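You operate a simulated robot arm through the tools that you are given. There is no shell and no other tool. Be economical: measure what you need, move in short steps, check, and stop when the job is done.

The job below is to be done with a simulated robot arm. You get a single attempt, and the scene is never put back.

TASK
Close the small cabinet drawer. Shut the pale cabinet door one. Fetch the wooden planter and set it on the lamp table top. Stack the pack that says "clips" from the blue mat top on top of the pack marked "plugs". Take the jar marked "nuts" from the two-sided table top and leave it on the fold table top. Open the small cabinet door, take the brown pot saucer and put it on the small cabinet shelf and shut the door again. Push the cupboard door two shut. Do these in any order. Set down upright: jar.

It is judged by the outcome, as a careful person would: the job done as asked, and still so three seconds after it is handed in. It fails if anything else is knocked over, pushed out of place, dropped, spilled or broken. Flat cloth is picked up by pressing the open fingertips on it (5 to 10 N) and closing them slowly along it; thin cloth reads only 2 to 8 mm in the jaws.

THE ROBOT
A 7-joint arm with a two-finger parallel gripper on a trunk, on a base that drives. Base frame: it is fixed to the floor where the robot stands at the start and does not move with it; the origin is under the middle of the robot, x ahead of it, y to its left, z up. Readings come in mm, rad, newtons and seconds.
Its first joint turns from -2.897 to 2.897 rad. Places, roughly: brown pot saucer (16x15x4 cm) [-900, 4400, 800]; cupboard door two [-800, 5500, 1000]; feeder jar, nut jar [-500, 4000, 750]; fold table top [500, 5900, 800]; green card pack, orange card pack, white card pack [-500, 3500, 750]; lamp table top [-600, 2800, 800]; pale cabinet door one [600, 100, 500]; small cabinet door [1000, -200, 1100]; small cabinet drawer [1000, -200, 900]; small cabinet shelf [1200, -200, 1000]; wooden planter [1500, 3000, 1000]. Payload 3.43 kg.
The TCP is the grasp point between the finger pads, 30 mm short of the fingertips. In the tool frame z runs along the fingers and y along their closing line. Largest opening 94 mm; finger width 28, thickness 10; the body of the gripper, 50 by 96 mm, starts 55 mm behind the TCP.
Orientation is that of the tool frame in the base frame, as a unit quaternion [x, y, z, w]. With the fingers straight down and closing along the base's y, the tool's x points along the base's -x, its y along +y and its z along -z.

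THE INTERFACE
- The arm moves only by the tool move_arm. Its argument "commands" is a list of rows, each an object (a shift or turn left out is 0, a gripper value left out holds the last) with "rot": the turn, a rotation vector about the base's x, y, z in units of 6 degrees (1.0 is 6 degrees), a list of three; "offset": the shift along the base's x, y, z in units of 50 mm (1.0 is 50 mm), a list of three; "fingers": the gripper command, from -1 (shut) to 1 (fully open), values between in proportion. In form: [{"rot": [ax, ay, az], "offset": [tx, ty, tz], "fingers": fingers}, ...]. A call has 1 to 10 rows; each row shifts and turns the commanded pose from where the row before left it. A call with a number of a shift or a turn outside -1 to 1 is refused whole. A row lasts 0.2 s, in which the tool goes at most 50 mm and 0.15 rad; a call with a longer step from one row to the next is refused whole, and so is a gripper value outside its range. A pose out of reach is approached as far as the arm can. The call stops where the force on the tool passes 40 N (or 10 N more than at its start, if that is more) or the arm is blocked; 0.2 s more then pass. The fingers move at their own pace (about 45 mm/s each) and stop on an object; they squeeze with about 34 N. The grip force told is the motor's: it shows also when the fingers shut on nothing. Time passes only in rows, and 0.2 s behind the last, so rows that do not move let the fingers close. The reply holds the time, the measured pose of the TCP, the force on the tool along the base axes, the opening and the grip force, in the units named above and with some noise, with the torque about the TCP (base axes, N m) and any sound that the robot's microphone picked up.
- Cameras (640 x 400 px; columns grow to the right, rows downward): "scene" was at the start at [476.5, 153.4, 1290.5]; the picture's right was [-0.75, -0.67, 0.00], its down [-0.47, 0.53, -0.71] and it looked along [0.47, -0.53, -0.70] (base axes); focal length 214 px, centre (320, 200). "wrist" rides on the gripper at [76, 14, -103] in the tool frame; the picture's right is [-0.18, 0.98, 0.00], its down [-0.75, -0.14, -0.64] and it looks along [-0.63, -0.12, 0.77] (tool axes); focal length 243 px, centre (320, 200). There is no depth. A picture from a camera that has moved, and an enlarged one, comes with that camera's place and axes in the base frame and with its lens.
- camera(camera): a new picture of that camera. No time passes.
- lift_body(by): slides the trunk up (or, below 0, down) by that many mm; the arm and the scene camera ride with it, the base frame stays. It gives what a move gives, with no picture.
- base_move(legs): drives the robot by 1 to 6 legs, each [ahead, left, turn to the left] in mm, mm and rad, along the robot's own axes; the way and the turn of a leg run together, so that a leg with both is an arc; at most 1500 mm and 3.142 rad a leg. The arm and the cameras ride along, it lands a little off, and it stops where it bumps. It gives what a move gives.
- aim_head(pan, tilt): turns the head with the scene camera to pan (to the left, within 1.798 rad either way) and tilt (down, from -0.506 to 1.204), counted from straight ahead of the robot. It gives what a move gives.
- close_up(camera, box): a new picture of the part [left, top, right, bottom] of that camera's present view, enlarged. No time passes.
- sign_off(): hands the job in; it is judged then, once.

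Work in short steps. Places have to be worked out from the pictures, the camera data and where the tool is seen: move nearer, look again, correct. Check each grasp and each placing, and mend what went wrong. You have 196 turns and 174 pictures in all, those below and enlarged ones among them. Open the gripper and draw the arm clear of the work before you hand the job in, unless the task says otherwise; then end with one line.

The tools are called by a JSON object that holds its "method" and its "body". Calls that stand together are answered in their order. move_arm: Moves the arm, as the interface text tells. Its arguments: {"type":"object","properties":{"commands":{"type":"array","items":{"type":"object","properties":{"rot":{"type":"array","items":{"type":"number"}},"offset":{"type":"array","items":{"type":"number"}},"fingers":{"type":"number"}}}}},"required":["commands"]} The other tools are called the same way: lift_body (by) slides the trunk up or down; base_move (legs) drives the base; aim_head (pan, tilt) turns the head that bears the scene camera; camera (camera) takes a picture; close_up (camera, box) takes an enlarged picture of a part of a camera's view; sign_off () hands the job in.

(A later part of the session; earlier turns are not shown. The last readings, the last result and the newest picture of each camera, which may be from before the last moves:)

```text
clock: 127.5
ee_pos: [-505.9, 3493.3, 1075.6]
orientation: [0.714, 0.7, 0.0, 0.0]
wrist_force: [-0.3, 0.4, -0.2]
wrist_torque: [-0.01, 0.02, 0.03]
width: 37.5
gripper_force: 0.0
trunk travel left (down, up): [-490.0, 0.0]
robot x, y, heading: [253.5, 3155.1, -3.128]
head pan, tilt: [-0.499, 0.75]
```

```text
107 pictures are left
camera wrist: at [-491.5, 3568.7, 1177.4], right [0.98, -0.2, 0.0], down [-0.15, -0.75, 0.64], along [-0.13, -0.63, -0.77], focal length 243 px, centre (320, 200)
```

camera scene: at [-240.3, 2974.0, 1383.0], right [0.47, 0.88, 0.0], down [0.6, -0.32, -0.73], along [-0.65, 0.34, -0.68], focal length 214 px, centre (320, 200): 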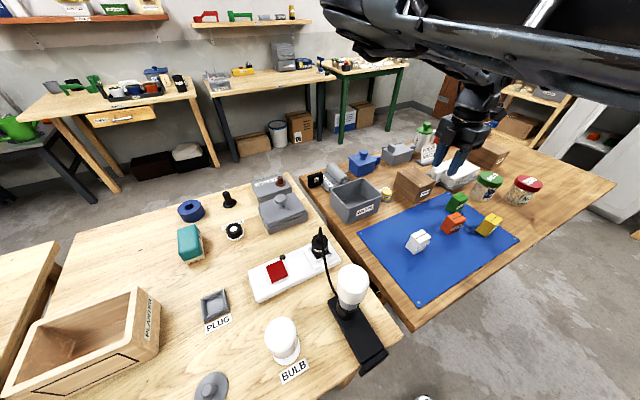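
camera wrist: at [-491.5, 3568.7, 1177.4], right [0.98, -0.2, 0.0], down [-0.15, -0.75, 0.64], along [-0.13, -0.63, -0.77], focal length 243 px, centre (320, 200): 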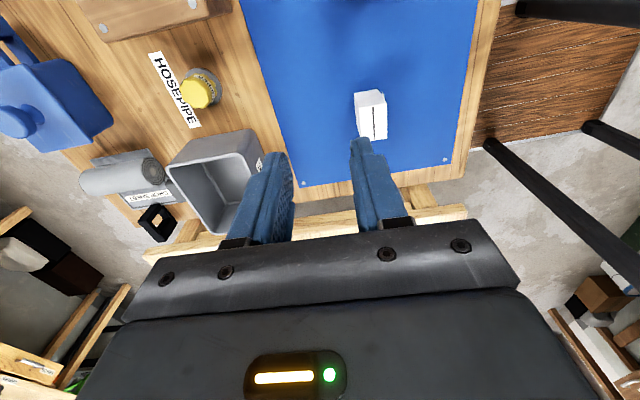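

I enlarge the packs to read the labels.

{"method": "close_up", "body": {"camera": "scene", "box": [390, 170, 560, 276]}}

```text
3.76 times, centred on (475, 223) of scene
camera zoom: at [-240.3, 2974.0, 1383.0], right [0.47, 0.88, 0.0], down [0.6, -0.32, -0.73], along [-0.65, 0.34, -0.68], focal length 807 px, centre (-264, 113)
```

zoom: 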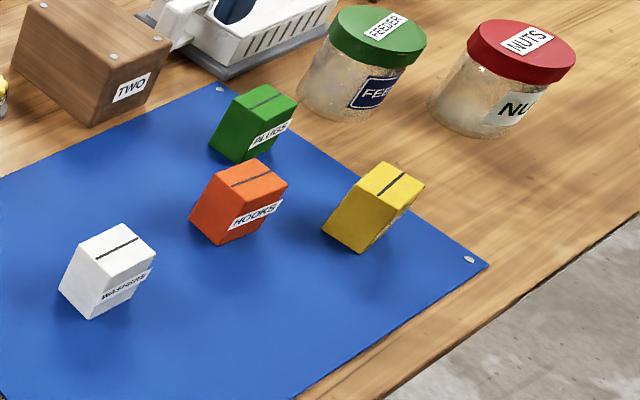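

Green is PLUGS, orange HOOKS, white WASHERS; yellow must be CLIPS but its label is side-on. I strafe right for a better view.

{"method": "base_move", "body": {"legs": [[0, -260, 0]]}}

{"method": "camera", "body": {"camera": "wrist"}}

{"method": "camera", "body": {"camera": "scene"}}

```text
clock: 129.3
ee_pos: [-509.5, 3752.0, 1072.8]
orientation: [0.712, 0.702, 0.0, 0.0]
wrist_force: [0.2, -0.1, -0.8]
wrist_torque: [-0.01, 0.0, 0.05]
width: 37.6
gripper_force: 0.0
trunk travel left (down, up): [-490.0, 0.0]
robot x, y, heading: [249.7, 3415.0, -3.136]
head pan, tilt: [-0.499, 0.75]
```

```text
105 pictures are left
camera wrist: at [-494.4, 3828.1, 1177.4], right [0.98, -0.2, 0.0], down [-0.15, -0.75, 0.64], along [-0.13, -0.63, -0.77], focal length 243 px, centre (320, 200)
```

wrist: 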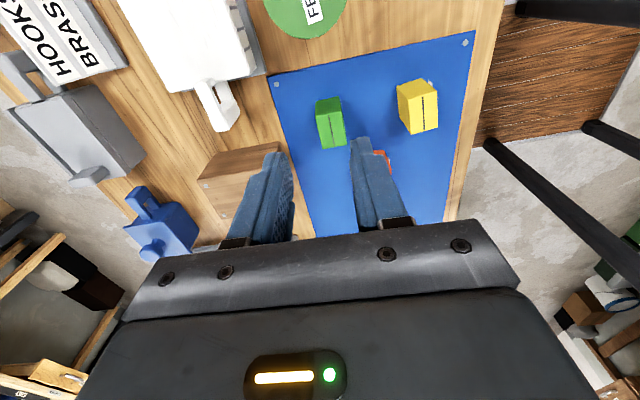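

```text
104 pictures are left
camera scene: at [-242.5, 3233.7, 1382.9], right [0.47, 0.88, 0.0], down [0.6, -0.32, -0.73], along [-0.65, 0.34, -0.68], focal length 214 px, centre (320, 200)
```

scene: 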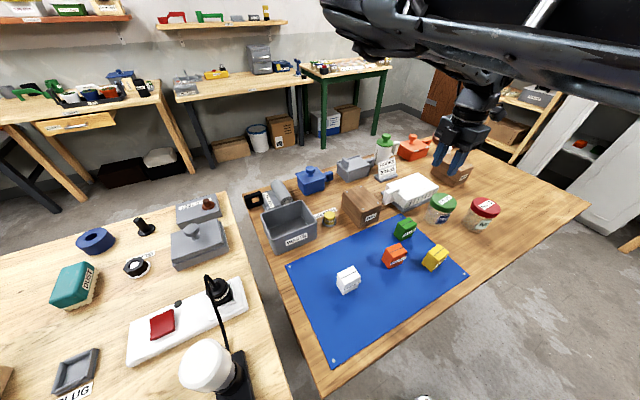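

{"method": "close_up", "body": {"camera": "wrist", "box": [300, 60, 460, 160]}}

{"method": "close_up", "body": {"camera": "scene", "box": [320, 180, 500, 292]}}

```text
4.00 times, centred on (380, 110) of wrist
camera zoom: at [-494.4, 3828.1, 1177.4], right [0.98, -0.2, 0.0], down [-0.15, -0.75, 0.64], along [-0.13, -0.63, -0.77], focal length 970 px, centre (80, 560)
```

zoom: 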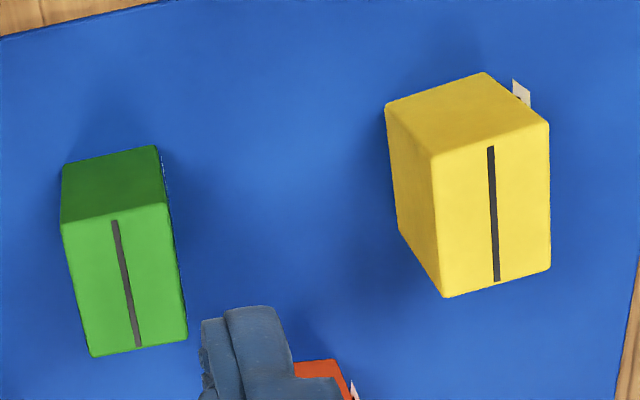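

```text
3.56 times, centred on (410, 236) of scene
camera zoom: at [-242.5, 3233.7, 1382.9], right [0.47, 0.88, 0.0], down [0.6, -0.32, -0.73], along [-0.65, 0.34, -0.68], focal length 763 px, centre (0, 72)
```

zoom: 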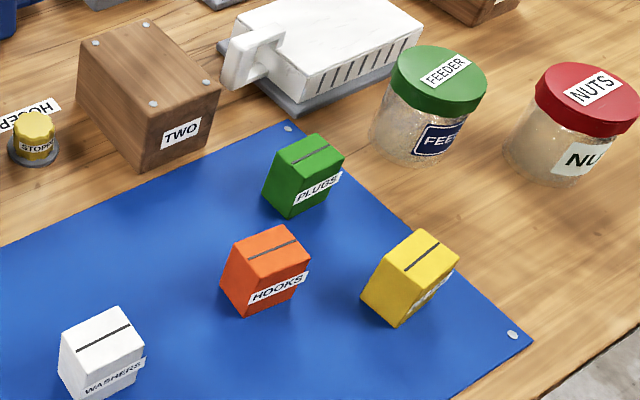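

Yellow's label is at a grazing angle; I enlarge it maximally to verify.

{"method": "close_up", "body": {"camera": "scene", "box": [418, 240, 452, 274]}}

```text
11.76 times, centred on (435, 257) of scene
camera zoom: at [-242.5, 3233.7, 1382.9], right [0.47, 0.88, 0.0], down [0.6, -0.32, -0.73], along [-0.65, 0.34, -0.68], focal length 2523 px, centre (-1033, -471)
```

zoom: 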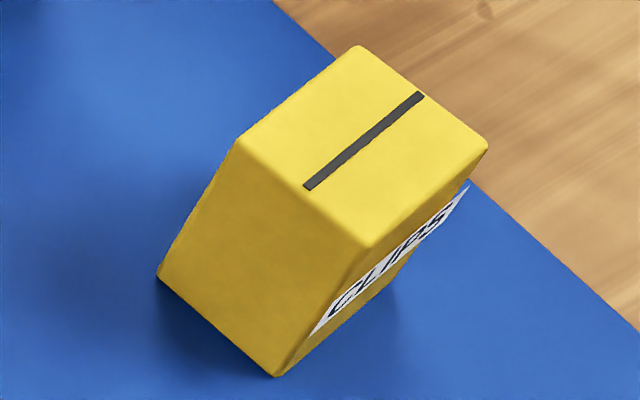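

It says CLIPS. Yellow is at ≈(−389,3690), top z≈858, ~40 mm wide in x, 62 tall; green PLUGS at ≈(−508,3684). I open the gripper and move above yellow.

{"method": "move_arm", "body": {"commands": [{"offset": [0.8, -0.4, 0], "rot": [0, 0, 0.8], "fingers": 0.7}, {"offset": [0.8, -0.4, -0.3]}, {"offset": [0.8, -0.4, -0.4]}, {"offset": [0, -0.04, -0.8]}, {"offset": [0, 0, -0.7]}, {}]}}

{"method": "camera", "body": {"camera": "wrist"}}

{"method": "close_up", "body": {"camera": "scene", "box": [320, 150, 540, 288]}}

```text
clock: 130.8
ee_pos: [-390.6, 3690.5, 963.4]
orientation: [0.683, 0.731, 0.0, 0.0]
wrist_force: [-0.3, -0.5, -0.7]
wrist_torque: [0.04, 0.01, 0.01]
width: 79.8
gripper_force: 0.1
trunk travel left (down, up): [-490.0, 0.0]
robot x, y, heading: [251.0, 3414.6, -3.132]
head pan, tilt: [-0.499, 0.75]
```

```text
100 pictures are left
camera wrist: at [-380.7, 3767.1, 1066.9], right [0.99, -0.12, 0.0], down [-0.09, -0.76, 0.64], along [-0.08, -0.64, -0.77], focal length 243 px, centre (320, 200)
```

wrist: 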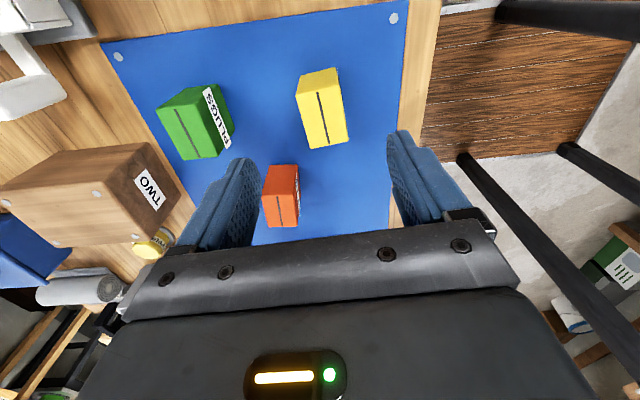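

```text
2.90 times, centred on (430, 219) of scene
camera zoom: at [-242.5, 3233.8, 1382.9], right [0.47, 0.88, 0.0], down [0.6, -0.32, -0.73], along [-0.65, 0.34, -0.68], focal length 622 px, centre (1, 145)
```

zoom: 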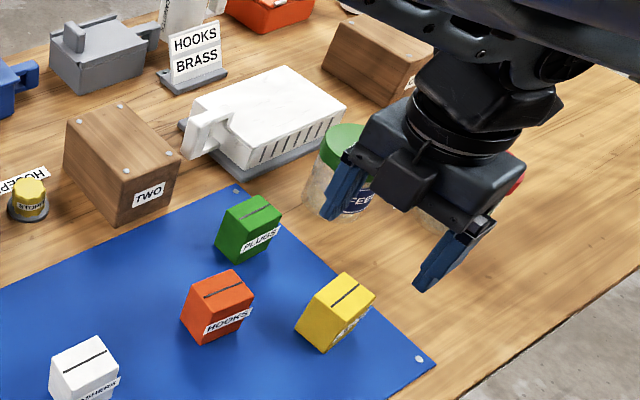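

Aligned over yellow. I descend straight and grip.

{"method": "move_arm", "body": {"commands": [{"offset": [0, 0.04, -0.8]}, {"offset": [0, 0, -0.8]}, {"offset": [0, 0, -0.5]}, {"offset": [0, 0, -0.36]}, {"fingers": -1}, {}, {}, {}, {}]}}

{"method": "camera", "body": {"camera": "wrist"}}

```text
clock: 132.8
ee_pos: [-390.2, 3691.2, 841.1]
orientation: [0.683, 0.731, -0.001, -0.001]
wrist_force: [-0.1, -0.5, 0.5]
wrist_torque: [0.0, -0.01, 0.0]
width: 39.9
gripper_force: 34.3
trunk travel left (down, up): [-490.0, 0.0]
robot x, y, heading: [250.2, 3413.9, -3.132]
head pan, tilt: [-0.499, 0.75]
```

```text
98 pictures are left
camera wrist: at [-380.8, 3768.7, 944.1], right [0.99, -0.12, 0.0], down [-0.09, -0.76, 0.64], along [-0.08, -0.64, -0.77], focal length 243 px, centre (320, 200)
```

wrist: 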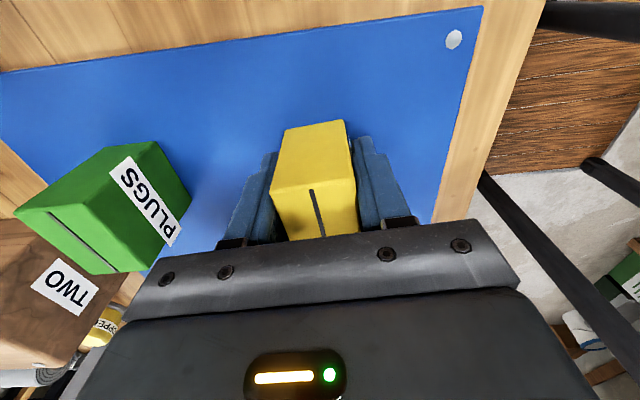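

Gripped (39.9 mm). I lift and move over the green pack, then check alignment.

{"method": "move_arm", "body": {"commands": [{"offset": [0, 0, 0.6]}, {"offset": [0, 0, 0.8]}, {"offset": [0, 0, 0.8]}, {"offset": [-0.8, -0.04, 0.2]}, {"offset": [-0.8, -0.04, 0]}, {"offset": [-0.7, -0.04, 0], "rot": [0, 0, -0.6]}, {}]}}

{"method": "camera", "body": {"camera": "wrist"}}

{"method": "close_up", "body": {"camera": "scene", "box": [320, 150, 540, 288]}}

```text
clock: 134.3
ee_pos: [-504.9, 3686.0, 962.4]
orientation: [0.706, 0.708, -0.001, 0.0]
wrist_force: [-0.5, -0.7, -0.8]
wrist_torque: [0.03, 0.04, -0.01]
width: 39.7
gripper_force: 34.0
trunk travel left (down, up): [-490.0, 0.0]
robot x, y, heading: [250.4, 3413.2, -3.13]
head pan, tilt: [-0.499, 0.75]
```

```text
97 pictures are left
camera wrist: at [-491.5, 3762.5, 1064.7], right [0.98, -0.18, 0.0], down [-0.14, -0.75, 0.64], along [-0.12, -0.63, -0.77], focal length 243 px, centre (320, 200)
```

wrist: 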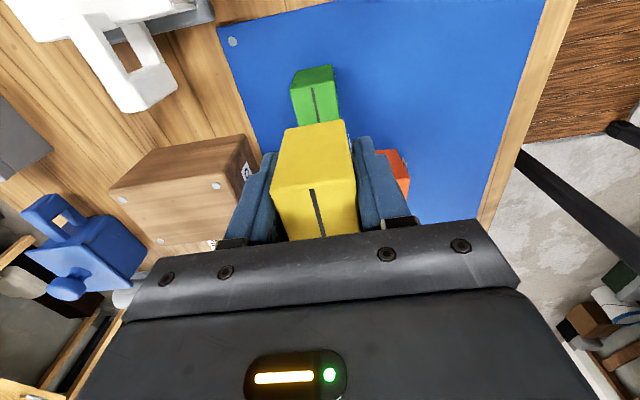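

```text
2.90 times, centred on (430, 219) of scene
camera zoom: at [-242.5, 3233.8, 1382.9], right [0.47, 0.88, 0.0], down [0.6, -0.32, -0.73], along [-0.65, 0.34, -0.68], focal length 622 px, centre (1, 145)
```

zoom: 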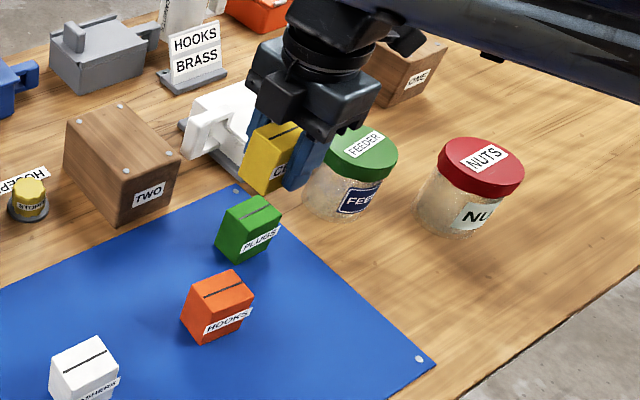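

x matches within a millimetre; I shift y by +5 mm and lower to just above contact.

{"method": "move_arm", "body": {"commands": [{"offset": [-0.04, 0.1, -0.5]}, {"offset": [0, 0, -0.4]}, {}]}}

{"method": "camera", "body": {"camera": "wrist"}}

{"method": "close_up", "body": {"camera": "scene", "box": [360, 170, 470, 250]}}

```text
clock: 135.2
ee_pos: [-505.7, 3692.3, 916.7]
orientation: [0.705, 0.709, 0.0, 0.0]
wrist_force: [-0.5, 0.2, 0.0]
wrist_torque: [-0.01, 0.02, -0.02]
width: 39.6
gripper_force: 34.2
trunk travel left (down, up): [-490.0, 0.0]
robot x, y, heading: [247.9, 3416.8, -3.127]
head pan, tilt: [-0.499, 0.75]
```

```text
95 pictures are left
camera wrist: at [-492.4, 3768.3, 1019.7], right [0.98, -0.18, 0.0], down [-0.14, -0.75, 0.64], along [-0.12, -0.63, -0.77], focal length 243 px, centre (320, 200)
```

wrist: 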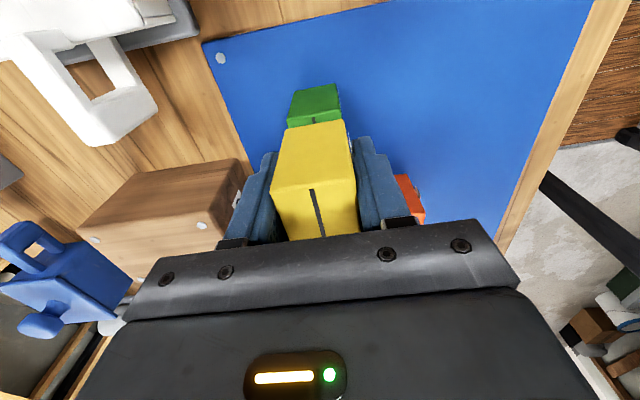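

```text
5.00 times, centred on (415, 210) of scene
camera zoom: at [-242.6, 3233.8, 1382.9], right [0.47, 0.88, 0.0], down [0.6, -0.32, -0.73], along [-0.65, 0.34, -0.68], focal length 1072 px, centre (-155, 150)
```

zoom: 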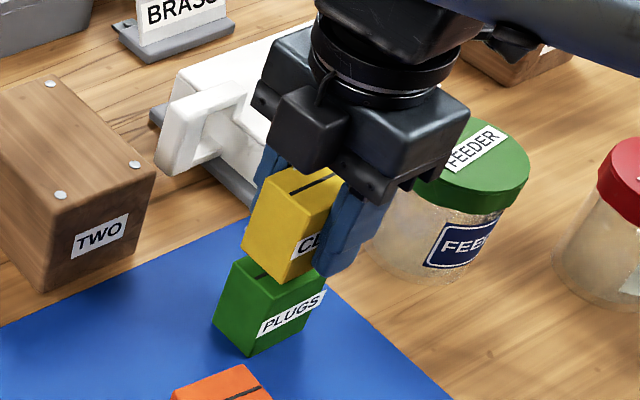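

Nearly aligned; the views suggest I'm a few mm too far +y/+x. I correct and lower to near contact, then look again.

{"method": "move_arm", "body": {"commands": [{"offset": [-0.06, -0.1, 0]}, {"offset": [0, 0, -0.2]}, {}]}}

{"method": "close_up", "body": {"camera": "scene", "box": [380, 190, 430, 246]}}

{"method": "close_up", "body": {"camera": "wrist", "box": [240, 60, 400, 240]}}

```text
clock: 135.9
ee_pos: [-507.9, 3687.1, 906.0]
orientation: [0.705, 0.709, -0.001, 0.0]
wrist_force: [0.1, 0.4, -0.6]
wrist_torque: [-0.04, 0.0, 0.03]
width: 39.6
gripper_force: 34.5
trunk travel left (down, up): [-490.0, 0.0]
robot x, y, heading: [252.9, 3414.2, -3.131]
head pan, tilt: [-0.499, 0.75]
```

```text
7.14 times, centred on (405, 218) of scene
camera zoom: at [-242.5, 3233.8, 1382.9], right [0.47, 0.88, 0.0], down [0.6, -0.32, -0.73], along [-0.65, 0.34, -0.68], focal length 1532 px, centre (-287, 71)
```

zoom: 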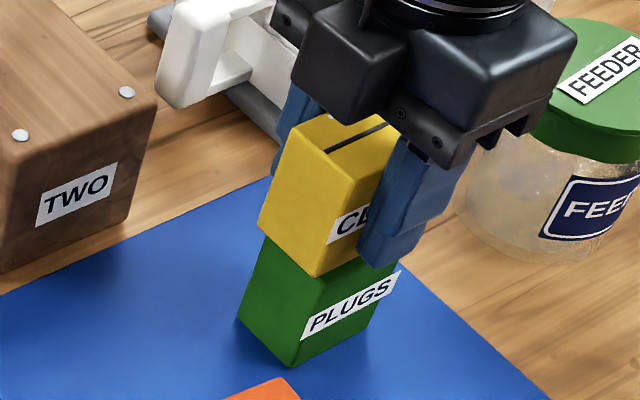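

```text
2.22 times, centred on (320, 150) of wrist
camera zoom: at [-495.7, 3762.9, 1009.3], right [0.98, -0.18, 0.0], down [-0.14, -0.75, 0.64], along [-0.12, -0.63, -0.77], focal length 539 px, centre (320, 311)
```

zoom: 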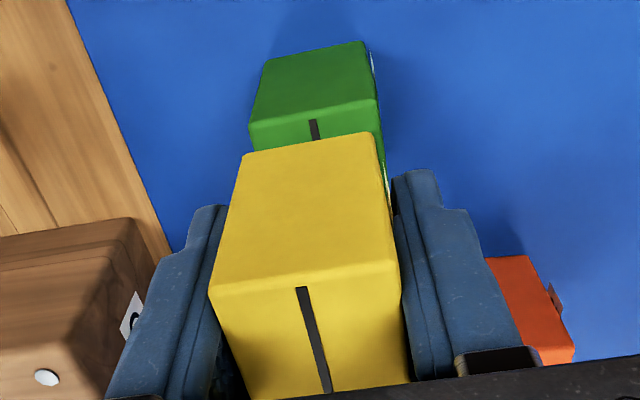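

Corners line up well. I lower the last millimetres until contact.

{"method": "move_arm", "body": {"commands": [{"offset": [0, 0.04, -0.08]}, {}]}}

{"method": "move_arm", "body": {"commands": [{"offset": [0, 0, -0.05]}, {}]}}

{"method": "close_up", "body": {"camera": "scene", "box": [380, 190, 430, 246]}}

```text
clock: 136.6
ee_pos: [-508.3, 3688.7, 903.7]
orientation: [0.705, 0.709, 0.0, -0.001]
wrist_force: [1.2, -0.8, 5.5]
wrist_torque: [-0.11, -0.06, 0.02]
width: 39.7
gripper_force: 34.2
trunk travel left (down, up): [-490.0, 0.0]
robot x, y, heading: [252.7, 3414.7, -3.133]
head pan, tilt: [-0.499, 0.75]
```

```text
clock: 137.2
ee_pos: [-510.4, 3688.7, 903.7]
orientation: [0.705, 0.709, -0.001, -0.002]
wrist_force: [2.2, -4.9, 32.5]
wrist_torque: [-0.42, -0.21, 0.03]
width: 39.5
gripper_force: 34.5
trunk travel left (down, up): [-490.0, 0.0]
robot x, y, heading: [251.3, 3415.4, -3.129]
head pan, tilt: [-0.499, 0.75]
```

```text
7.14 times, centred on (405, 218) of scene
camera zoom: at [-241.6, 3233.3, 1383.7], right [0.47, 0.88, 0.0], down [0.6, -0.32, -0.73], along [-0.65, 0.34, -0.68], focal length 1532 px, centre (-287, 71)
```

zoom: 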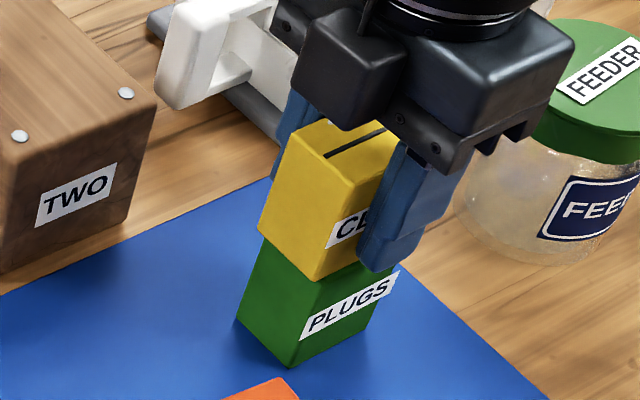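

Contact confirmed. I ease off 2 mm, open gently and lift straight up.

{"method": "move_arm", "body": {"commands": [{"offset": [0, 0, 0.04]}, {"fingers": 0.3}, {}, {}, {}, {"offset": [0, 0, 0.4]}, {"offset": [0, 0, 0.8]}, {"offset": [0, 0, 0.9]}, {"offset": [0, 0, 0.9]}]}}

{"method": "camera", "body": {"camera": "scene"}}

{"method": "camera", "body": {"camera": "wrist"}}

```text
clock: 139.2
ee_pos: [-509.8, 3688.4, 1050.9]
orientation: [0.705, 0.709, 0.0, 0.0]
wrist_force: [0.0, -0.3, 0.1]
wrist_torque: [0.04, 0.0, 0.01]
width: 61.2
gripper_force: 0.1
trunk travel left (down, up): [-490.0, 0.0]
robot x, y, heading: [252.3, 3417.0, -3.13]
head pan, tilt: [-0.499, 0.75]
```

```text
90 pictures are left
camera scene: at [-242.8, 3234.0, 1382.8], right [0.47, 0.88, 0.0], down [0.6, -0.32, -0.73], along [-0.65, 0.34, -0.68], focal length 214 px, centre (320, 200)
```

scene: 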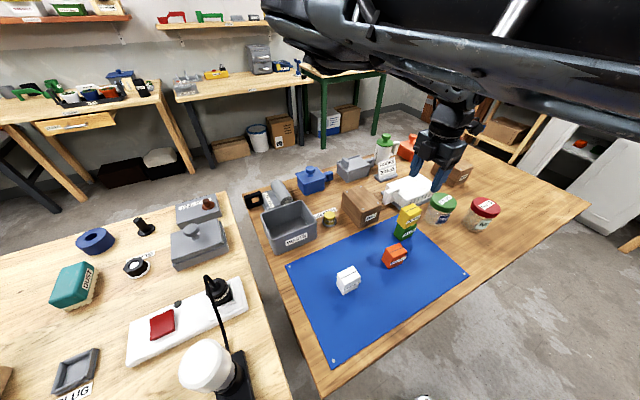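

```text
89 pictures are left
camera wrist: at [-496.6, 3765.0, 1155.2], right [0.98, -0.18, 0.0], down [-0.14, -0.75, 0.64], along [-0.12, -0.63, -0.77], focal length 243 px, centre (320, 200)
```

wrist: 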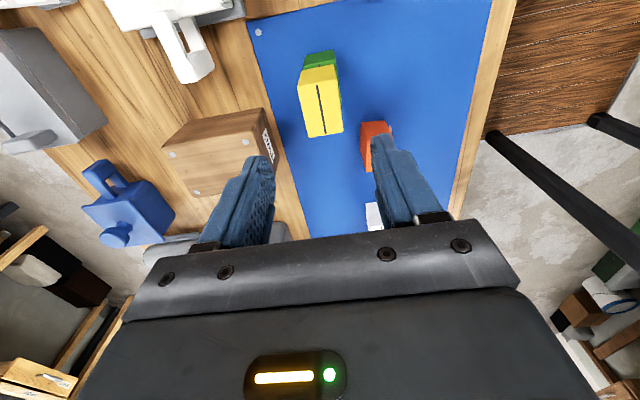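

CLIPS is stacked on PLUGS. Next the NUTS jar: I strafe right 220 mm to view it from above.

{"method": "base_move", "body": {"legs": [[0, -230, 0]]}}

{"method": "camera", "body": {"camera": "wrist"}}

{"method": "camera", "body": {"camera": "scene"}}

```text
clock: 140.9
ee_pos: [-512.3, 3916.0, 1052.5]
orientation: [0.705, 0.709, 0.0, 0.001]
wrist_force: [0.2, 0.5, -0.9]
wrist_torque: [0.02, 0.01, -0.05]
width: 61.4
gripper_force: 0.0
trunk travel left (down, up): [-490.0, 0.0]
robot x, y, heading: [248.6, 3641.0, -3.131]
head pan, tilt: [-0.499, 0.75]
```

```text
88 pictures are left
camera wrist: at [-499.4, 3991.9, 1155.2], right [0.98, -0.18, 0.0], down [-0.14, -0.75, 0.64], along [-0.12, -0.63, -0.77], focal length 243 px, centre (320, 200)
```

wrist: 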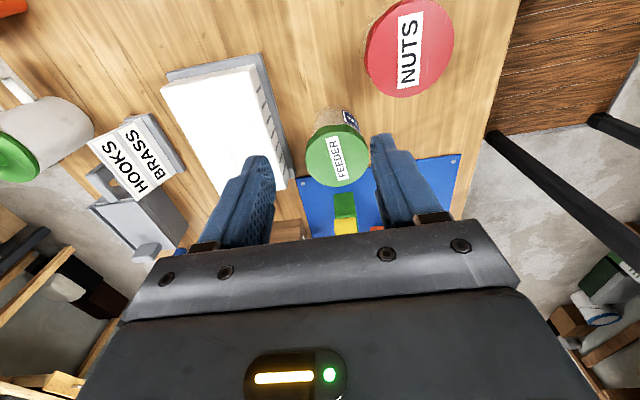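

```text
87 pictures are left
camera scene: at [-244.7, 3461.0, 1382.9], right [0.47, 0.88, 0.0], down [0.6, -0.32, -0.73], along [-0.65, 0.34, -0.68], focal length 214 px, centre (320, 200)
```

scene: 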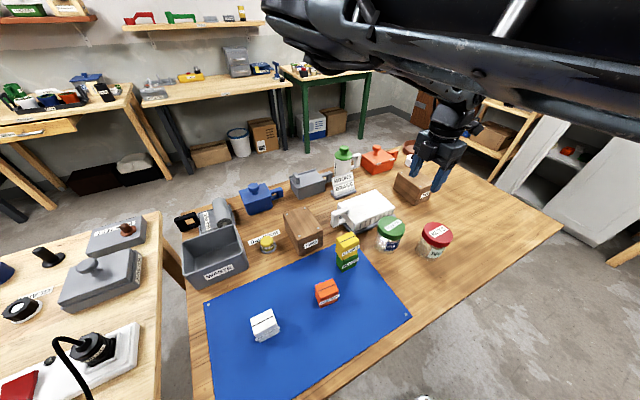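

NUTS lid centre ≈(−429,3938), lid top z≈900, ~80 mm wide. I open fully and move above it for a refined fix.

{"method": "move_arm", "body": {"commands": [{"offset": [0.55, 0.15, 0], "fingers": 1}, {"offset": [0.55, 0.15, 0]}, {"offset": [0.56, 0.1, -0.3]}, {"offset": [0, 0, -0.5]}, {}]}}

{"method": "camera", "body": {"camera": "wrist"}}

{"method": "close_up", "body": {"camera": "scene", "box": [360, 190, 500, 278]}}

```text
clock: 142.1
ee_pos: [-430.1, 3936.4, 1011.3]
orientation: [0.705, 0.709, 0.0, 0.0]
wrist_force: [0.1, 0.0, 0.8]
wrist_torque: [0.0, 0.01, -0.01]
width: 94.2
gripper_force: 0.0
trunk travel left (down, up): [-490.0, 0.0]
robot x, y, heading: [250.2, 3641.2, -3.13]
head pan, tilt: [-0.499, 0.75]
```

```text
86 pictures are left
camera wrist: at [-416.9, 4011.7, 1115.0], right [0.98, -0.18, 0.0], down [-0.14, -0.75, 0.64], along [-0.12, -0.63, -0.77], focal length 243 px, centre (320, 200)
```

wrist: 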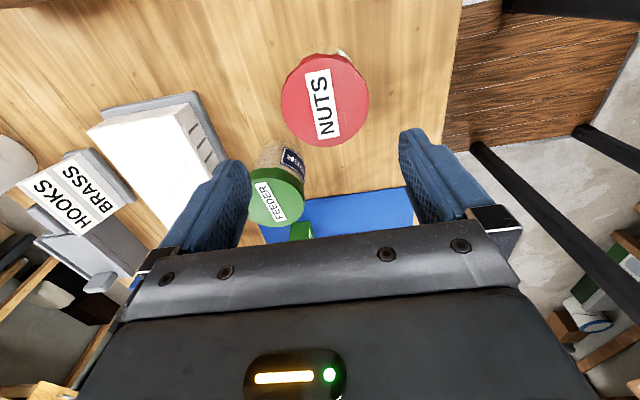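

```text
4.55 times, centred on (430, 234) of scene
camera zoom: at [-244.7, 3461.2, 1383.0], right [0.47, 0.88, 0.0], down [0.6, -0.32, -0.73], along [-0.65, 0.34, -0.68], focal length 975 px, centre (-180, 46)
```

zoom: 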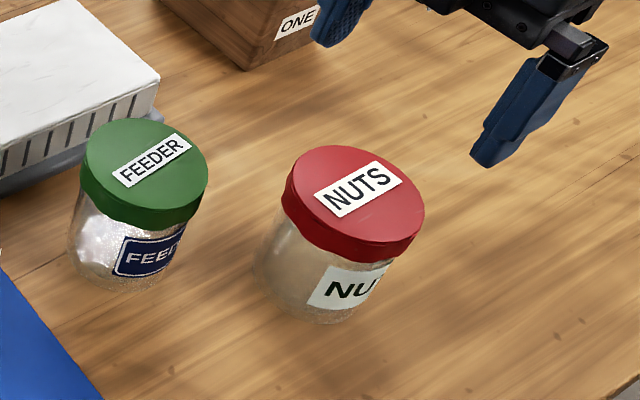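

The jar is centred under the open fingers. I shift +3 mm and descend to z≈880, then close.

{"method": "move_arm", "body": {"commands": [{"offset": [0.06, 0.04, -0.6]}, {"offset": [0, 0, -0.6]}, {"offset": [0, 0, -0.6]}, {"offset": [0, 0, -0.4]}, {"offset": [0, 0, -0.4]}, {}]}}

{"method": "camera", "body": {"camera": "wrist"}}

{"method": "close_up", "body": {"camera": "scene", "box": [360, 190, 500, 278]}}

```text
clock: 143.5
ee_pos: [-427.9, 3937.8, 882.4]
orientation: [0.706, 0.709, 0.0, 0.0]
wrist_force: [0.1, 0.2, 0.8]
wrist_torque: [-0.02, -0.04, 0.02]
width: 94.1
gripper_force: 0.1
trunk travel left (down, up): [-490.0, 0.0]
robot x, y, heading: [249.0, 3641.7, -3.131]
head pan, tilt: [-0.499, 0.75]
```

```text
84 pictures are left
camera wrist: at [-413.7, 4013.9, 985.6], right [0.98, -0.18, 0.0], down [-0.14, -0.75, 0.64], along [-0.12, -0.63, -0.77], focal length 243 px, centre (320, 200)
```

wrist: 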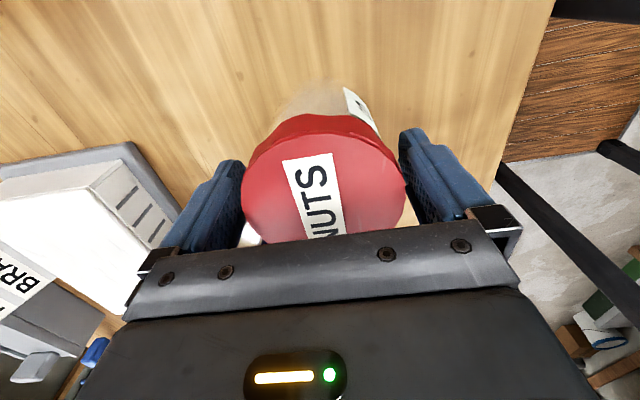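

```text
4.55 times, centred on (430, 234) of scene
camera zoom: at [-244.8, 3461.2, 1382.9], right [0.47, 0.88, 0.0], down [0.6, -0.32, -0.73], along [-0.65, 0.34, -0.68], focal length 975 px, centre (-180, 46)
```

zoom: 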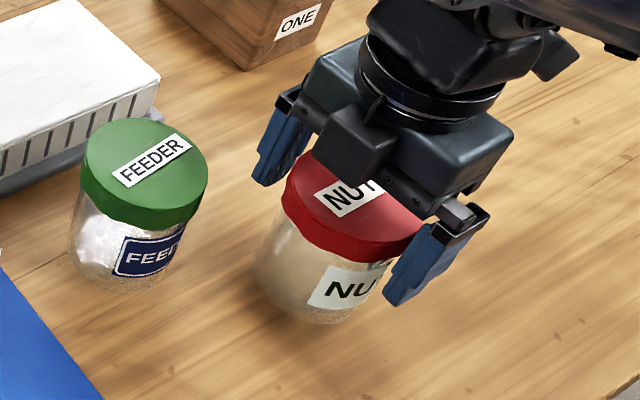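

The lid sits between the fingers. I close and lift.

{"method": "move_arm", "body": {"commands": [{"fingers": -1}, {}, {}, {}]}}

{"method": "move_arm", "body": {"commands": [{"offset": [0, 0, 0.4]}, {"offset": [0, 0, 0.8]}, {"offset": [0, 0, 0.9]}, {"offset": [0, 0, 0.9]}, {"offset": [0, 0, 0.9]}, {}]}}

{"method": "camera", "body": {"camera": "scene"}}

{"method": "camera", "body": {"camera": "wrist"}}

```text
clock: 144.5
ee_pos: [-427.9, 3937.3, 883.0]
orientation: [0.705, 0.709, 0.0, 0.0]
wrist_force: [-0.1, 0.1, 0.2]
wrist_torque: [0.06, -0.04, 0.0]
width: 79.2
gripper_force: 34.0
trunk travel left (down, up): [-490.0, 0.0]
robot x, y, heading: [246.7, 3643.7, -3.134]
head pan, tilt: [-0.499, 0.75]
```

```text
clock: 145.9
ee_pos: [-425.6, 3937.5, 1076.2]
orientation: [0.706, 0.708, 0.0, 0.0]
wrist_force: [0.2, -0.1, -1.6]
wrist_torque: [-0.01, -0.01, -0.01]
width: 79.2
gripper_force: 33.7
trunk travel left (down, up): [-490.0, 0.0]
robot x, y, heading: [246.2, 3641.4, -3.129]
head pan, tilt: [-0.499, 0.75]
```

```text
82 pictures are left
camera scene: at [-244.7, 3461.2, 1383.0], right [0.47, 0.88, 0.0], down [0.6, -0.32, -0.73], along [-0.65, 0.34, -0.68], focal length 214 px, centre (320, 200)
```

scene: 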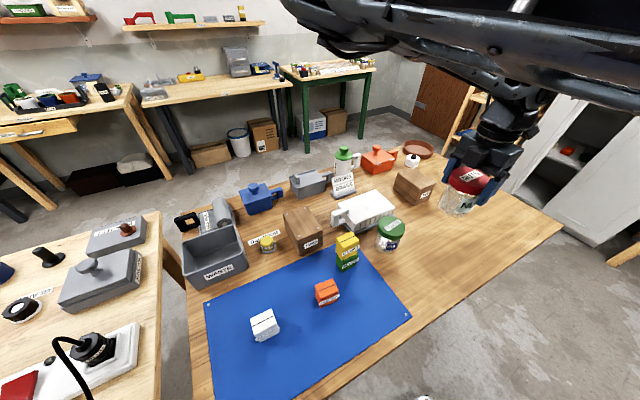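

```text
81 pictures are left
camera wrist: at [-412.9, 4013.5, 1180.3], right [0.98, -0.18, 0.0], down [-0.14, -0.75, 0.64], along [-0.11, -0.63, -0.77], focal length 243 px, centre (320, 200)
```

wrist: 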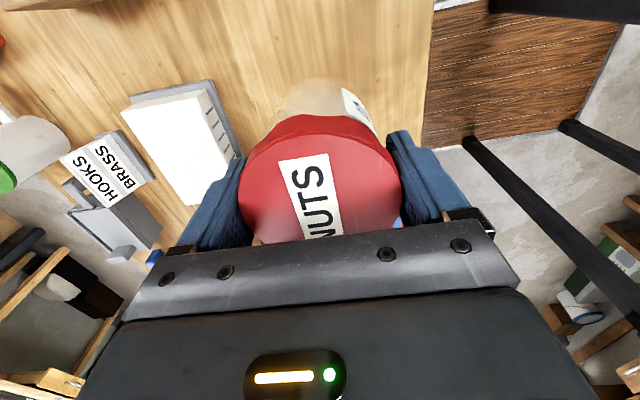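

The jar is held upright. I turn right 90° to face the far end, and look toward the fold table.

{"method": "base_move", "body": {"legs": [[-30, 0, 0], [0, 0, -1.58]]}}

{"method": "aim_head", "body": {"pan": 0.0, "tilt": 0.4}}

{"method": "camera", "body": {"camera": "scene"}}

```text
clock: 150.6
ee_pos: [587.2, 4310.2, 1077.3]
orientation: [1.0, -0.006, 0.0, 0.0]
wrist_force: [0.0, 0.4, -2.4]
wrist_torque: [0.0, 0.02, 0.0]
width: 79.3
gripper_force: 34.4
trunk travel left (down, up): [-490.0, 0.0]
robot x, y, heading: [277.5, 3644.7, 1.562]
head pan, tilt: [-0.499, 0.75]
```

```text
clock: 151.5
ee_pos: [586.9, 4311.4, 1076.9]
orientation: [1.0, -0.007, 0.0, -0.001]
wrist_force: [0.0, -0.8, -2.1]
wrist_torque: [-0.02, -0.02, 0.0]
width: 79.2
gripper_force: 34.2
trunk travel left (down, up): [-490.0, 0.0]
robot x, y, heading: [279.8, 3641.6, 1.566]
head pan, tilt: [0.0, 0.4]
```

```text
80 pictures are left
camera scene: at [68.9, 4159.2, 1414.0], right [1.0, -0.01, 0.0], down [0.0, -0.39, -0.92], along [0.01, 0.92, -0.39], focal length 214 px, centre (320, 200)
```

scene: 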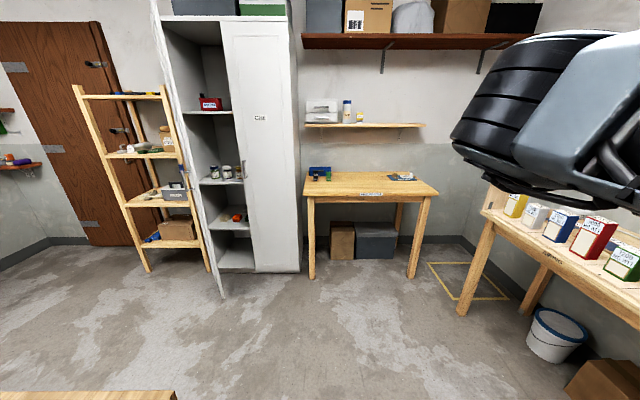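

The fold table is ahead (front edge y≈5600, top z≈830) with free space in the middle. I drive up to it.

{"method": "base_move", "body": {"legs": [[1000, 140, 0], [380, 0, 0]]}}

{"method": "aim_head", "body": {"pan": -0.4, "tilt": 0.7}}

{"method": "camera", "body": {"camera": "scene"}}

{"method": "camera", "body": {"camera": "wrist"}}

```text
clock: 158.8
ee_pos: [472.5, 5702.8, 1077.0]
orientation: [1.0, -0.01, 0.0, 0.001]
wrist_force: [0.9, -0.1, -2.7]
wrist_torque: [0.04, -0.02, -0.03]
width: 79.3
gripper_force: 33.9
trunk travel left (down, up): [-490.0, 0.0]
robot x, y, heading: [156.8, 5039.4, 1.554]
head pan, tilt: [0.0, 0.4]
```

```text
clock: 159.7
ee_pos: [471.6, 5703.2, 1077.3]
orientation: [1.0, -0.011, 0.0, 0.001]
wrist_force: [-0.7, -0.4, -1.0]
wrist_torque: [0.01, -0.03, 0.01]
width: 79.2
gripper_force: 34.0
trunk travel left (down, up): [-490.0, 0.0]
robot x, y, heading: [158.8, 5040.4, 1.555]
head pan, tilt: [-0.4, 0.7]
```

```text
79 pictures are left
camera scene: at [-14.1, 5539.1, 1387.2], right [0.92, -0.4, 0.0], down [-0.26, -0.59, -0.77], along [0.31, 0.7, -0.64], focal length 214 px, centre (320, 200)
```

scene: 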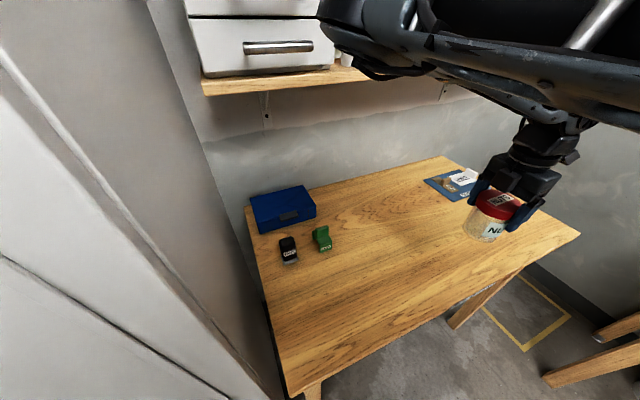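

```text
78 pictures are left
camera wrist: at [547.5, 5686.8, 1179.9], right [-0.2, -0.98, 0.0], down [-0.75, 0.16, 0.64], along [-0.63, 0.13, -0.77], focal length 243 px, centre (320, 200)
```

wrist: 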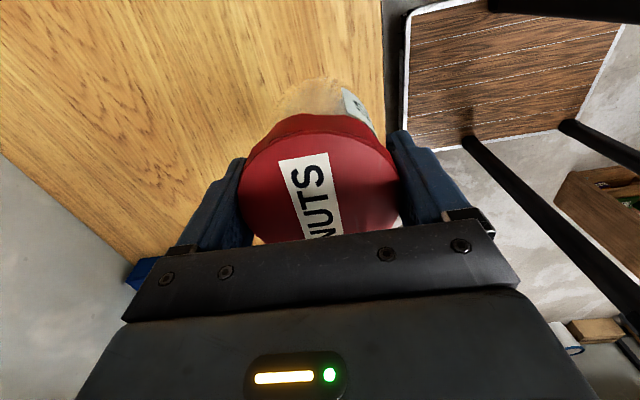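

The jar hangs over the table's middle, near the front edge (y≈5625). I move 60 mm further in and descend toward the surface.

{"method": "move_arm", "body": {"commands": [{"offset": [0, 0.6, 0]}, {"offset": [0, 0.6, 0]}, {"offset": [0, 0, -0.7]}, {"offset": [0, 0, -0.7]}, {"offset": [0, 0, -0.6]}, {"offset": [0, 0, -0.3]}, {}]}}

{"method": "close_up", "body": {"camera": "scene", "box": [400, 120, 600, 250]}}

```text
clock: 161.2
ee_pos: [473.3, 5763.7, 962.7]
orientation: [1.0, -0.01, 0.0, 0.0]
wrist_force: [0.3, 0.4, -2.1]
wrist_torque: [-0.03, 0.03, -0.01]
width: 79.4
gripper_force: 34.1
trunk travel left (down, up): [-490.0, 0.0]
robot x, y, heading: [157.9, 5035.1, 1.551]
head pan, tilt: [-0.4, 0.7]
```

```text
3.08 times, centred on (500, 185) of scene
camera zoom: at [-14.1, 5539.1, 1387.2], right [0.92, -0.4, 0.0], down [-0.26, -0.59, -0.76], along [0.31, 0.7, -0.64], focal length 660 px, centre (-234, 246)
```

zoom: 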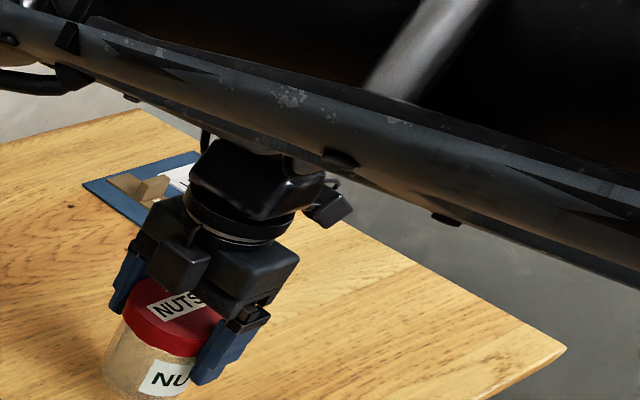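

I lower in fine steps until contact.

{"method": "move_arm", "body": {"commands": [{"offset": [0, 0, -0.3]}, {"offset": [0, 0, -0.2]}, {"offset": [0, 0, -0.1]}, {}]}}

{"method": "move_arm", "body": {"commands": [{"offset": [0, 0, -0.1]}, {"offset": [0, 0, -0.1]}, {}]}}

{"method": "camera", "body": {"camera": "scene"}}

```text
clock: 162.2
ee_pos: [473.1, 5762.5, 932.5]
orientation: [1.0, -0.011, 0.0, 0.0]
wrist_force: [-1.3, -1.1, 2.8]
wrist_torque: [0.01, 0.1, 0.02]
width: 79.2
gripper_force: 33.8
trunk travel left (down, up): [-490.0, 0.0]
robot x, y, heading: [159.7, 5035.4, 1.555]
head pan, tilt: [-0.4, 0.7]
```

```text
clock: 162.7
ee_pos: [473.8, 5762.8, 931.4]
orientation: [1.0, -0.01, 0.001, -0.001]
wrist_force: [-2.6, -3.3, 19.8]
wrist_torque: [-0.05, 0.05, 0.01]
width: 79.4
gripper_force: 33.5
trunk travel left (down, up): [-490.0, 0.0]
robot x, y, heading: [156.4, 5038.9, 1.556]
head pan, tilt: [-0.4, 0.7]
stopped in row 2: the force on the tool passed its limit at 45 N (the readings are from after the stop); the commanded pose is now the measured one
```

```text
76 pictures are left
camera scene: at [-14.7, 5538.1, 1387.6], right [0.92, -0.4, 0.0], down [-0.26, -0.59, -0.77], along [0.31, 0.7, -0.64], focal length 214 px, centre (320, 200)
```

scene: 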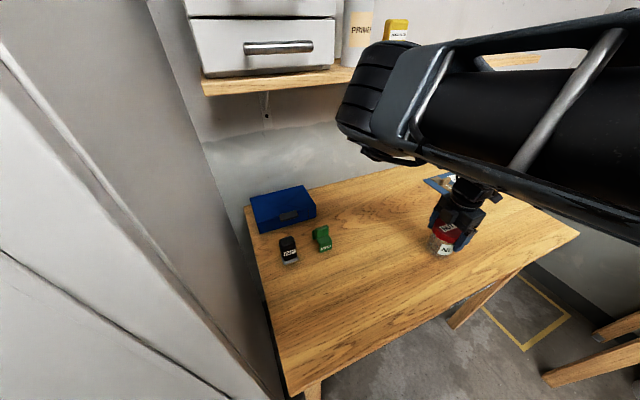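

The jar stands on the table. I release and lift straight up, watching the elbow near the shelf.

{"method": "move_arm", "body": {"commands": [{"fingers": 1}, {}, {}, {"offset": [0, 0, 0.4]}, {"offset": [0, 0, 0.6]}, {"offset": [0, 0, 0.8]}, {"offset": [0, -0.2, 0.8]}]}}

{"method": "camera", "body": {"camera": "scene"}}

```text
clock: 164.3
ee_pos: [472.5, 5752.6, 1059.7]
orientation: [1.0, -0.009, 0.001, 0.0]
wrist_force: [-0.2, 0.4, -1.2]
wrist_torque: [0.0, 0.01, -0.02]
width: 94.1
gripper_force: 0.1
trunk travel left (down, up): [-490.0, 0.0]
robot x, y, heading: [159.1, 5034.9, 1.554]
head pan, tilt: [-0.4, 0.7]
```

```text
75 pictures are left
camera scene: at [-14.1, 5539.2, 1387.0], right [0.92, -0.4, 0.0], down [-0.26, -0.59, -0.76], along [0.31, 0.7, -0.64], focal length 214 px, centre (320, 200)
```

scene: 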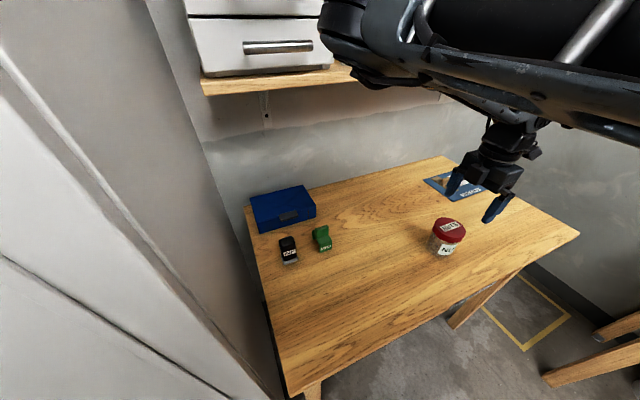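

Jar is upright on the fold table. Next the cupboard's left leaf (door two): I back away, turn to face −x, and will approach it from its outer side with the arm to the robot's right.

{"method": "base_move", "body": {"legs": [[-550, 0, 0], [0, 0, 1.587]]}}

{"method": "aim_head", "body": {"pan": -1.2, "tilt": 0.3}}

{"method": "camera", "body": {"camera": "scene"}}

```text
clock: 171.3
ee_pos: [-568.1, 4803.9, 1059.2]
orientation: [0.713, 0.701, 0.0, -0.002]
wrist_force: [0.0, 0.4, 0.2]
wrist_torque: [-0.01, -0.01, 0.03]
width: 93.9
gripper_force: 0.0
trunk travel left (down, up): [-490.0, 0.0]
robot x, y, heading: [150.0, 4493.1, 3.129]
head pan, tilt: [-0.4, 0.7]
```

```text
clock: 172.4
ee_pos: [-566.7, 4802.6, 1058.8]
orientation: [0.712, 0.702, 0.0, -0.001]
wrist_force: [-0.8, -0.2, -0.3]
wrist_torque: [-0.02, 0.02, 0.02]
width: 93.7
gripper_force: 0.0
trunk travel left (down, up): [-490.0, 0.0]
robot x, y, heading: [149.5, 4494.0, 3.133]
head pan, tilt: [-1.201, 0.3]
```

```text
74 pictures are left
camera scene: at [-306.4, 4368.9, 1423.3], right [0.94, 0.35, 0.0], down [0.1, -0.28, -0.96], along [-0.34, 0.89, -0.3], focal length 214 px, centre (320, 200)
```

scene: 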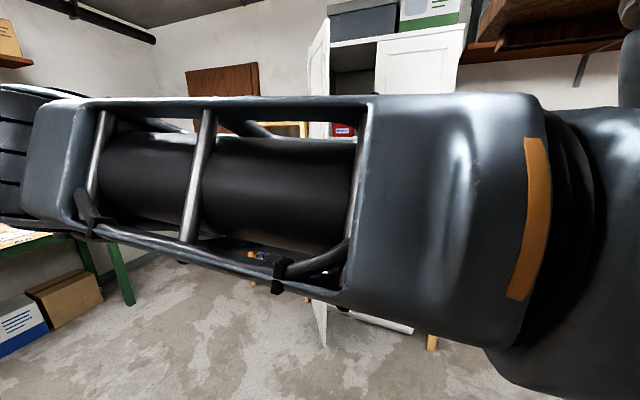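

The arm hides the cupboard from here; earlier views put the open leaf's tip near (−705,5435) and hinge near (−895,5735). I shut the fingers and fold the arm in to the right-front.

{"method": "move_arm", "body": {"commands": [{"offset": [0.7, 0.1, 0], "fingers": -1}, {"offset": [0.9, 0.1, 0]}, {"offset": [0.9, 0.1, 0]}, {"offset": [0.9, 0.1, 0]}, {"offset": [0.9, 0.1, 0]}, {"offset": [0.9, 0.1, 0]}, {"offset": [0.9, 0.1, 0]}, {"offset": [0.9, 0.1, 0]}]}}

{"method": "camera", "body": {"camera": "scene"}}

```text
clock: 174.2
ee_pos: [-218.1, 4842.1, 1059.4]
orientation: [0.713, 0.702, 0.0, -0.001]
wrist_force: [0.2, 0.3, 0.8]
wrist_torque: [0.07, -0.01, 0.03]
width: 0.2
gripper_force: 33.4
trunk travel left (down, up): [-490.0, 0.0]
robot x, y, heading: [151.3, 4491.0, 3.127]
head pan, tilt: [-1.201, 0.3]
```

```text
73 pictures are left
camera scene: at [-306.5, 4368.1, 1423.2], right [0.94, 0.35, 0.0], down [0.1, -0.28, -0.96], along [-0.34, 0.89, -0.3], focal length 214 px, centre (320, 200)
```

scene: 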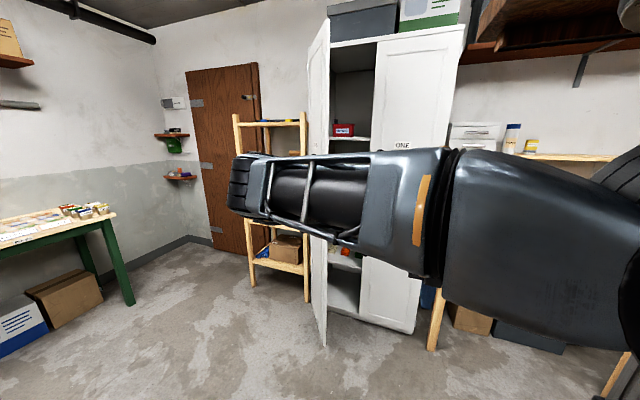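

With the arm folded like this, the elbow sticks out beyond the hand, so a stretched, horizontal tool is better for pushing the leaf's free edge. I tilt the tool to point forward while extending.

{"method": "aim_head", "body": {"pan": 1.6, "tilt": 0.5}}

{"method": "move_arm", "body": {"commands": [{"rot": [0, 1, 0], "offset": [-0.5, -0.15, 0]}, {"rot": [0, 1, 0], "offset": [-0.5, -0.15, 0]}, {"rot": [0, 1, 0], "offset": [-0.5, -0.15, 0]}, {"rot": [0, 1, 0], "offset": [-0.5, -0.15, 0]}, {"rot": [0, 1, 0], "offset": [-0.5, -0.15, 0]}, {"rot": [0, 1, 0], "offset": [-0.5, -0.15, 0]}, {"rot": [0, 1, 0], "offset": [-0.5, -0.15, 0]}, {"rot": [0, 1, 0], "offset": [-0.5, -0.15, 0]}, {"rot": [0, 1, 0], "offset": [-0.5, -0.15, 0]}, {"rot": [0, 1, 0], "offset": [-0.5, -0.15, 0]}]}}

{"method": "camera", "body": {"camera": "wrist"}}

```text
clock: 176.7
ee_pos: [-218.4, 4842.5, 1059.2]
orientation: [0.713, 0.701, 0.0, -0.001]
wrist_force: [-0.1, -0.4, -0.2]
wrist_torque: [0.02, 0.0, 0.0]
width: 0.0
gripper_force: 33.3
trunk travel left (down, up): [-490.0, 0.0]
robot x, y, heading: [150.9, 4493.4, 3.129]
head pan, tilt: [1.6, 0.499]
```

```text
clock: 178.9
ee_pos: [-468.1, 4767.1, 1058.4]
orientation: [0.618, 0.606, -0.357, -0.352]
wrist_force: [0.9, -0.5, -0.3]
wrist_torque: [-0.01, 0.02, -0.03]
width: 0.0
gripper_force: 33.2
trunk travel left (down, up): [-490.0, 0.0]
robot x, y, heading: [149.6, 4491.1, 3.129]
head pan, tilt: [1.6, 0.499]
```

```text
72 pictures are left
camera wrist: at [-371.8, 4843.3, 1096.9], right [0.49, -0.2, -0.85], down [0.48, -0.75, 0.45], along [-0.73, -0.63, -0.27], focal length 243 px, centre (320, 200)
```

wrist: 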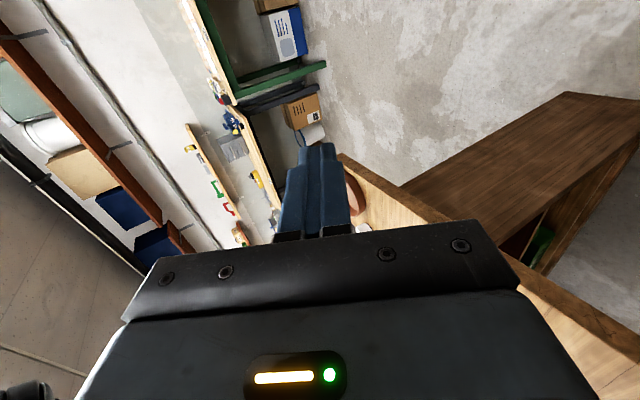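

Tool now points forward and 30° down. I turn to face north-west and drive up toward the cupboard corner, then look.

{"method": "base_move", "body": {"legs": [[0, 0, -0.773], [330, 0, 0]]}}

{"method": "aim_head", "body": {"pan": 0.2, "tilt": 0.4}}

{"method": "camera", "body": {"camera": "scene"}}

{"method": "camera", "body": {"camera": "wrist"}}

```text
clock: 183.1
ee_pos: [-332.4, 5358.8, 1059.2]
orientation: [0.801, 0.329, -0.197, -0.461]
wrist_force: [-0.2, 1.2, -0.1]
wrist_torque: [0.0, 0.01, 0.0]
width: 0.0
gripper_force: 32.7
trunk travel left (down, up): [-490.0, 0.0]
robot x, y, heading: [-85.3, 4726.9, 2.353]
head pan, tilt: [1.6, 0.499]
```

```text
clock: 184.6
ee_pos: [-333.5, 5357.5, 1058.2]
orientation: [0.801, 0.328, -0.197, -0.46]
wrist_force: [1.0, -0.3, 0.3]
wrist_torque: [0.01, 0.02, -0.02]
width: 0.0
gripper_force: 32.9
trunk travel left (down, up): [-490.0, 0.0]
robot x, y, heading: [-86.6, 4729.1, 2.354]
head pan, tilt: [0.201, 0.4]
```

```text
71 pictures are left
camera scene: at [-611.2, 4925.7, 1414.1], right [0.55, 0.83, 0.0], down [0.32, -0.22, -0.92], along [-0.77, 0.51, -0.39], focal length 214 px, centre (320, 200)
```

scene: 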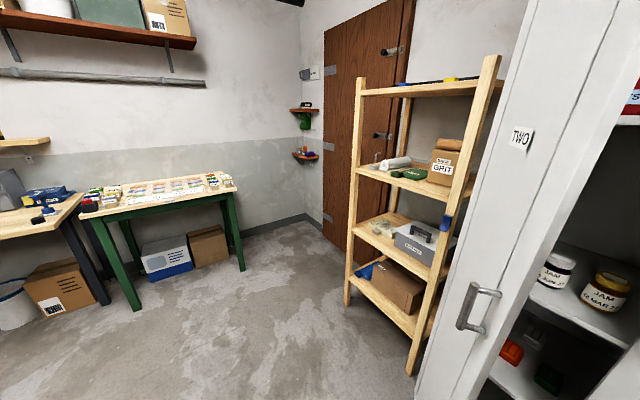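

```text
70 pictures are left
camera wrist: at [-211.3, 5344.0, 1097.0], right [0.21, -0.48, -0.85], down [-0.18, -0.87, 0.45], along [-0.96, 0.06, -0.27], focal length 243 px, centre (320, 200)
```

wrist: 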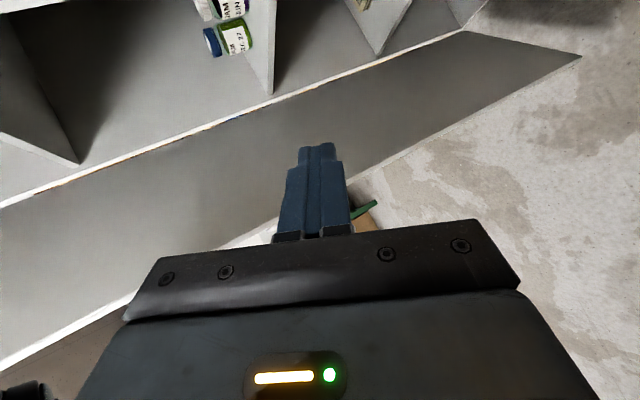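

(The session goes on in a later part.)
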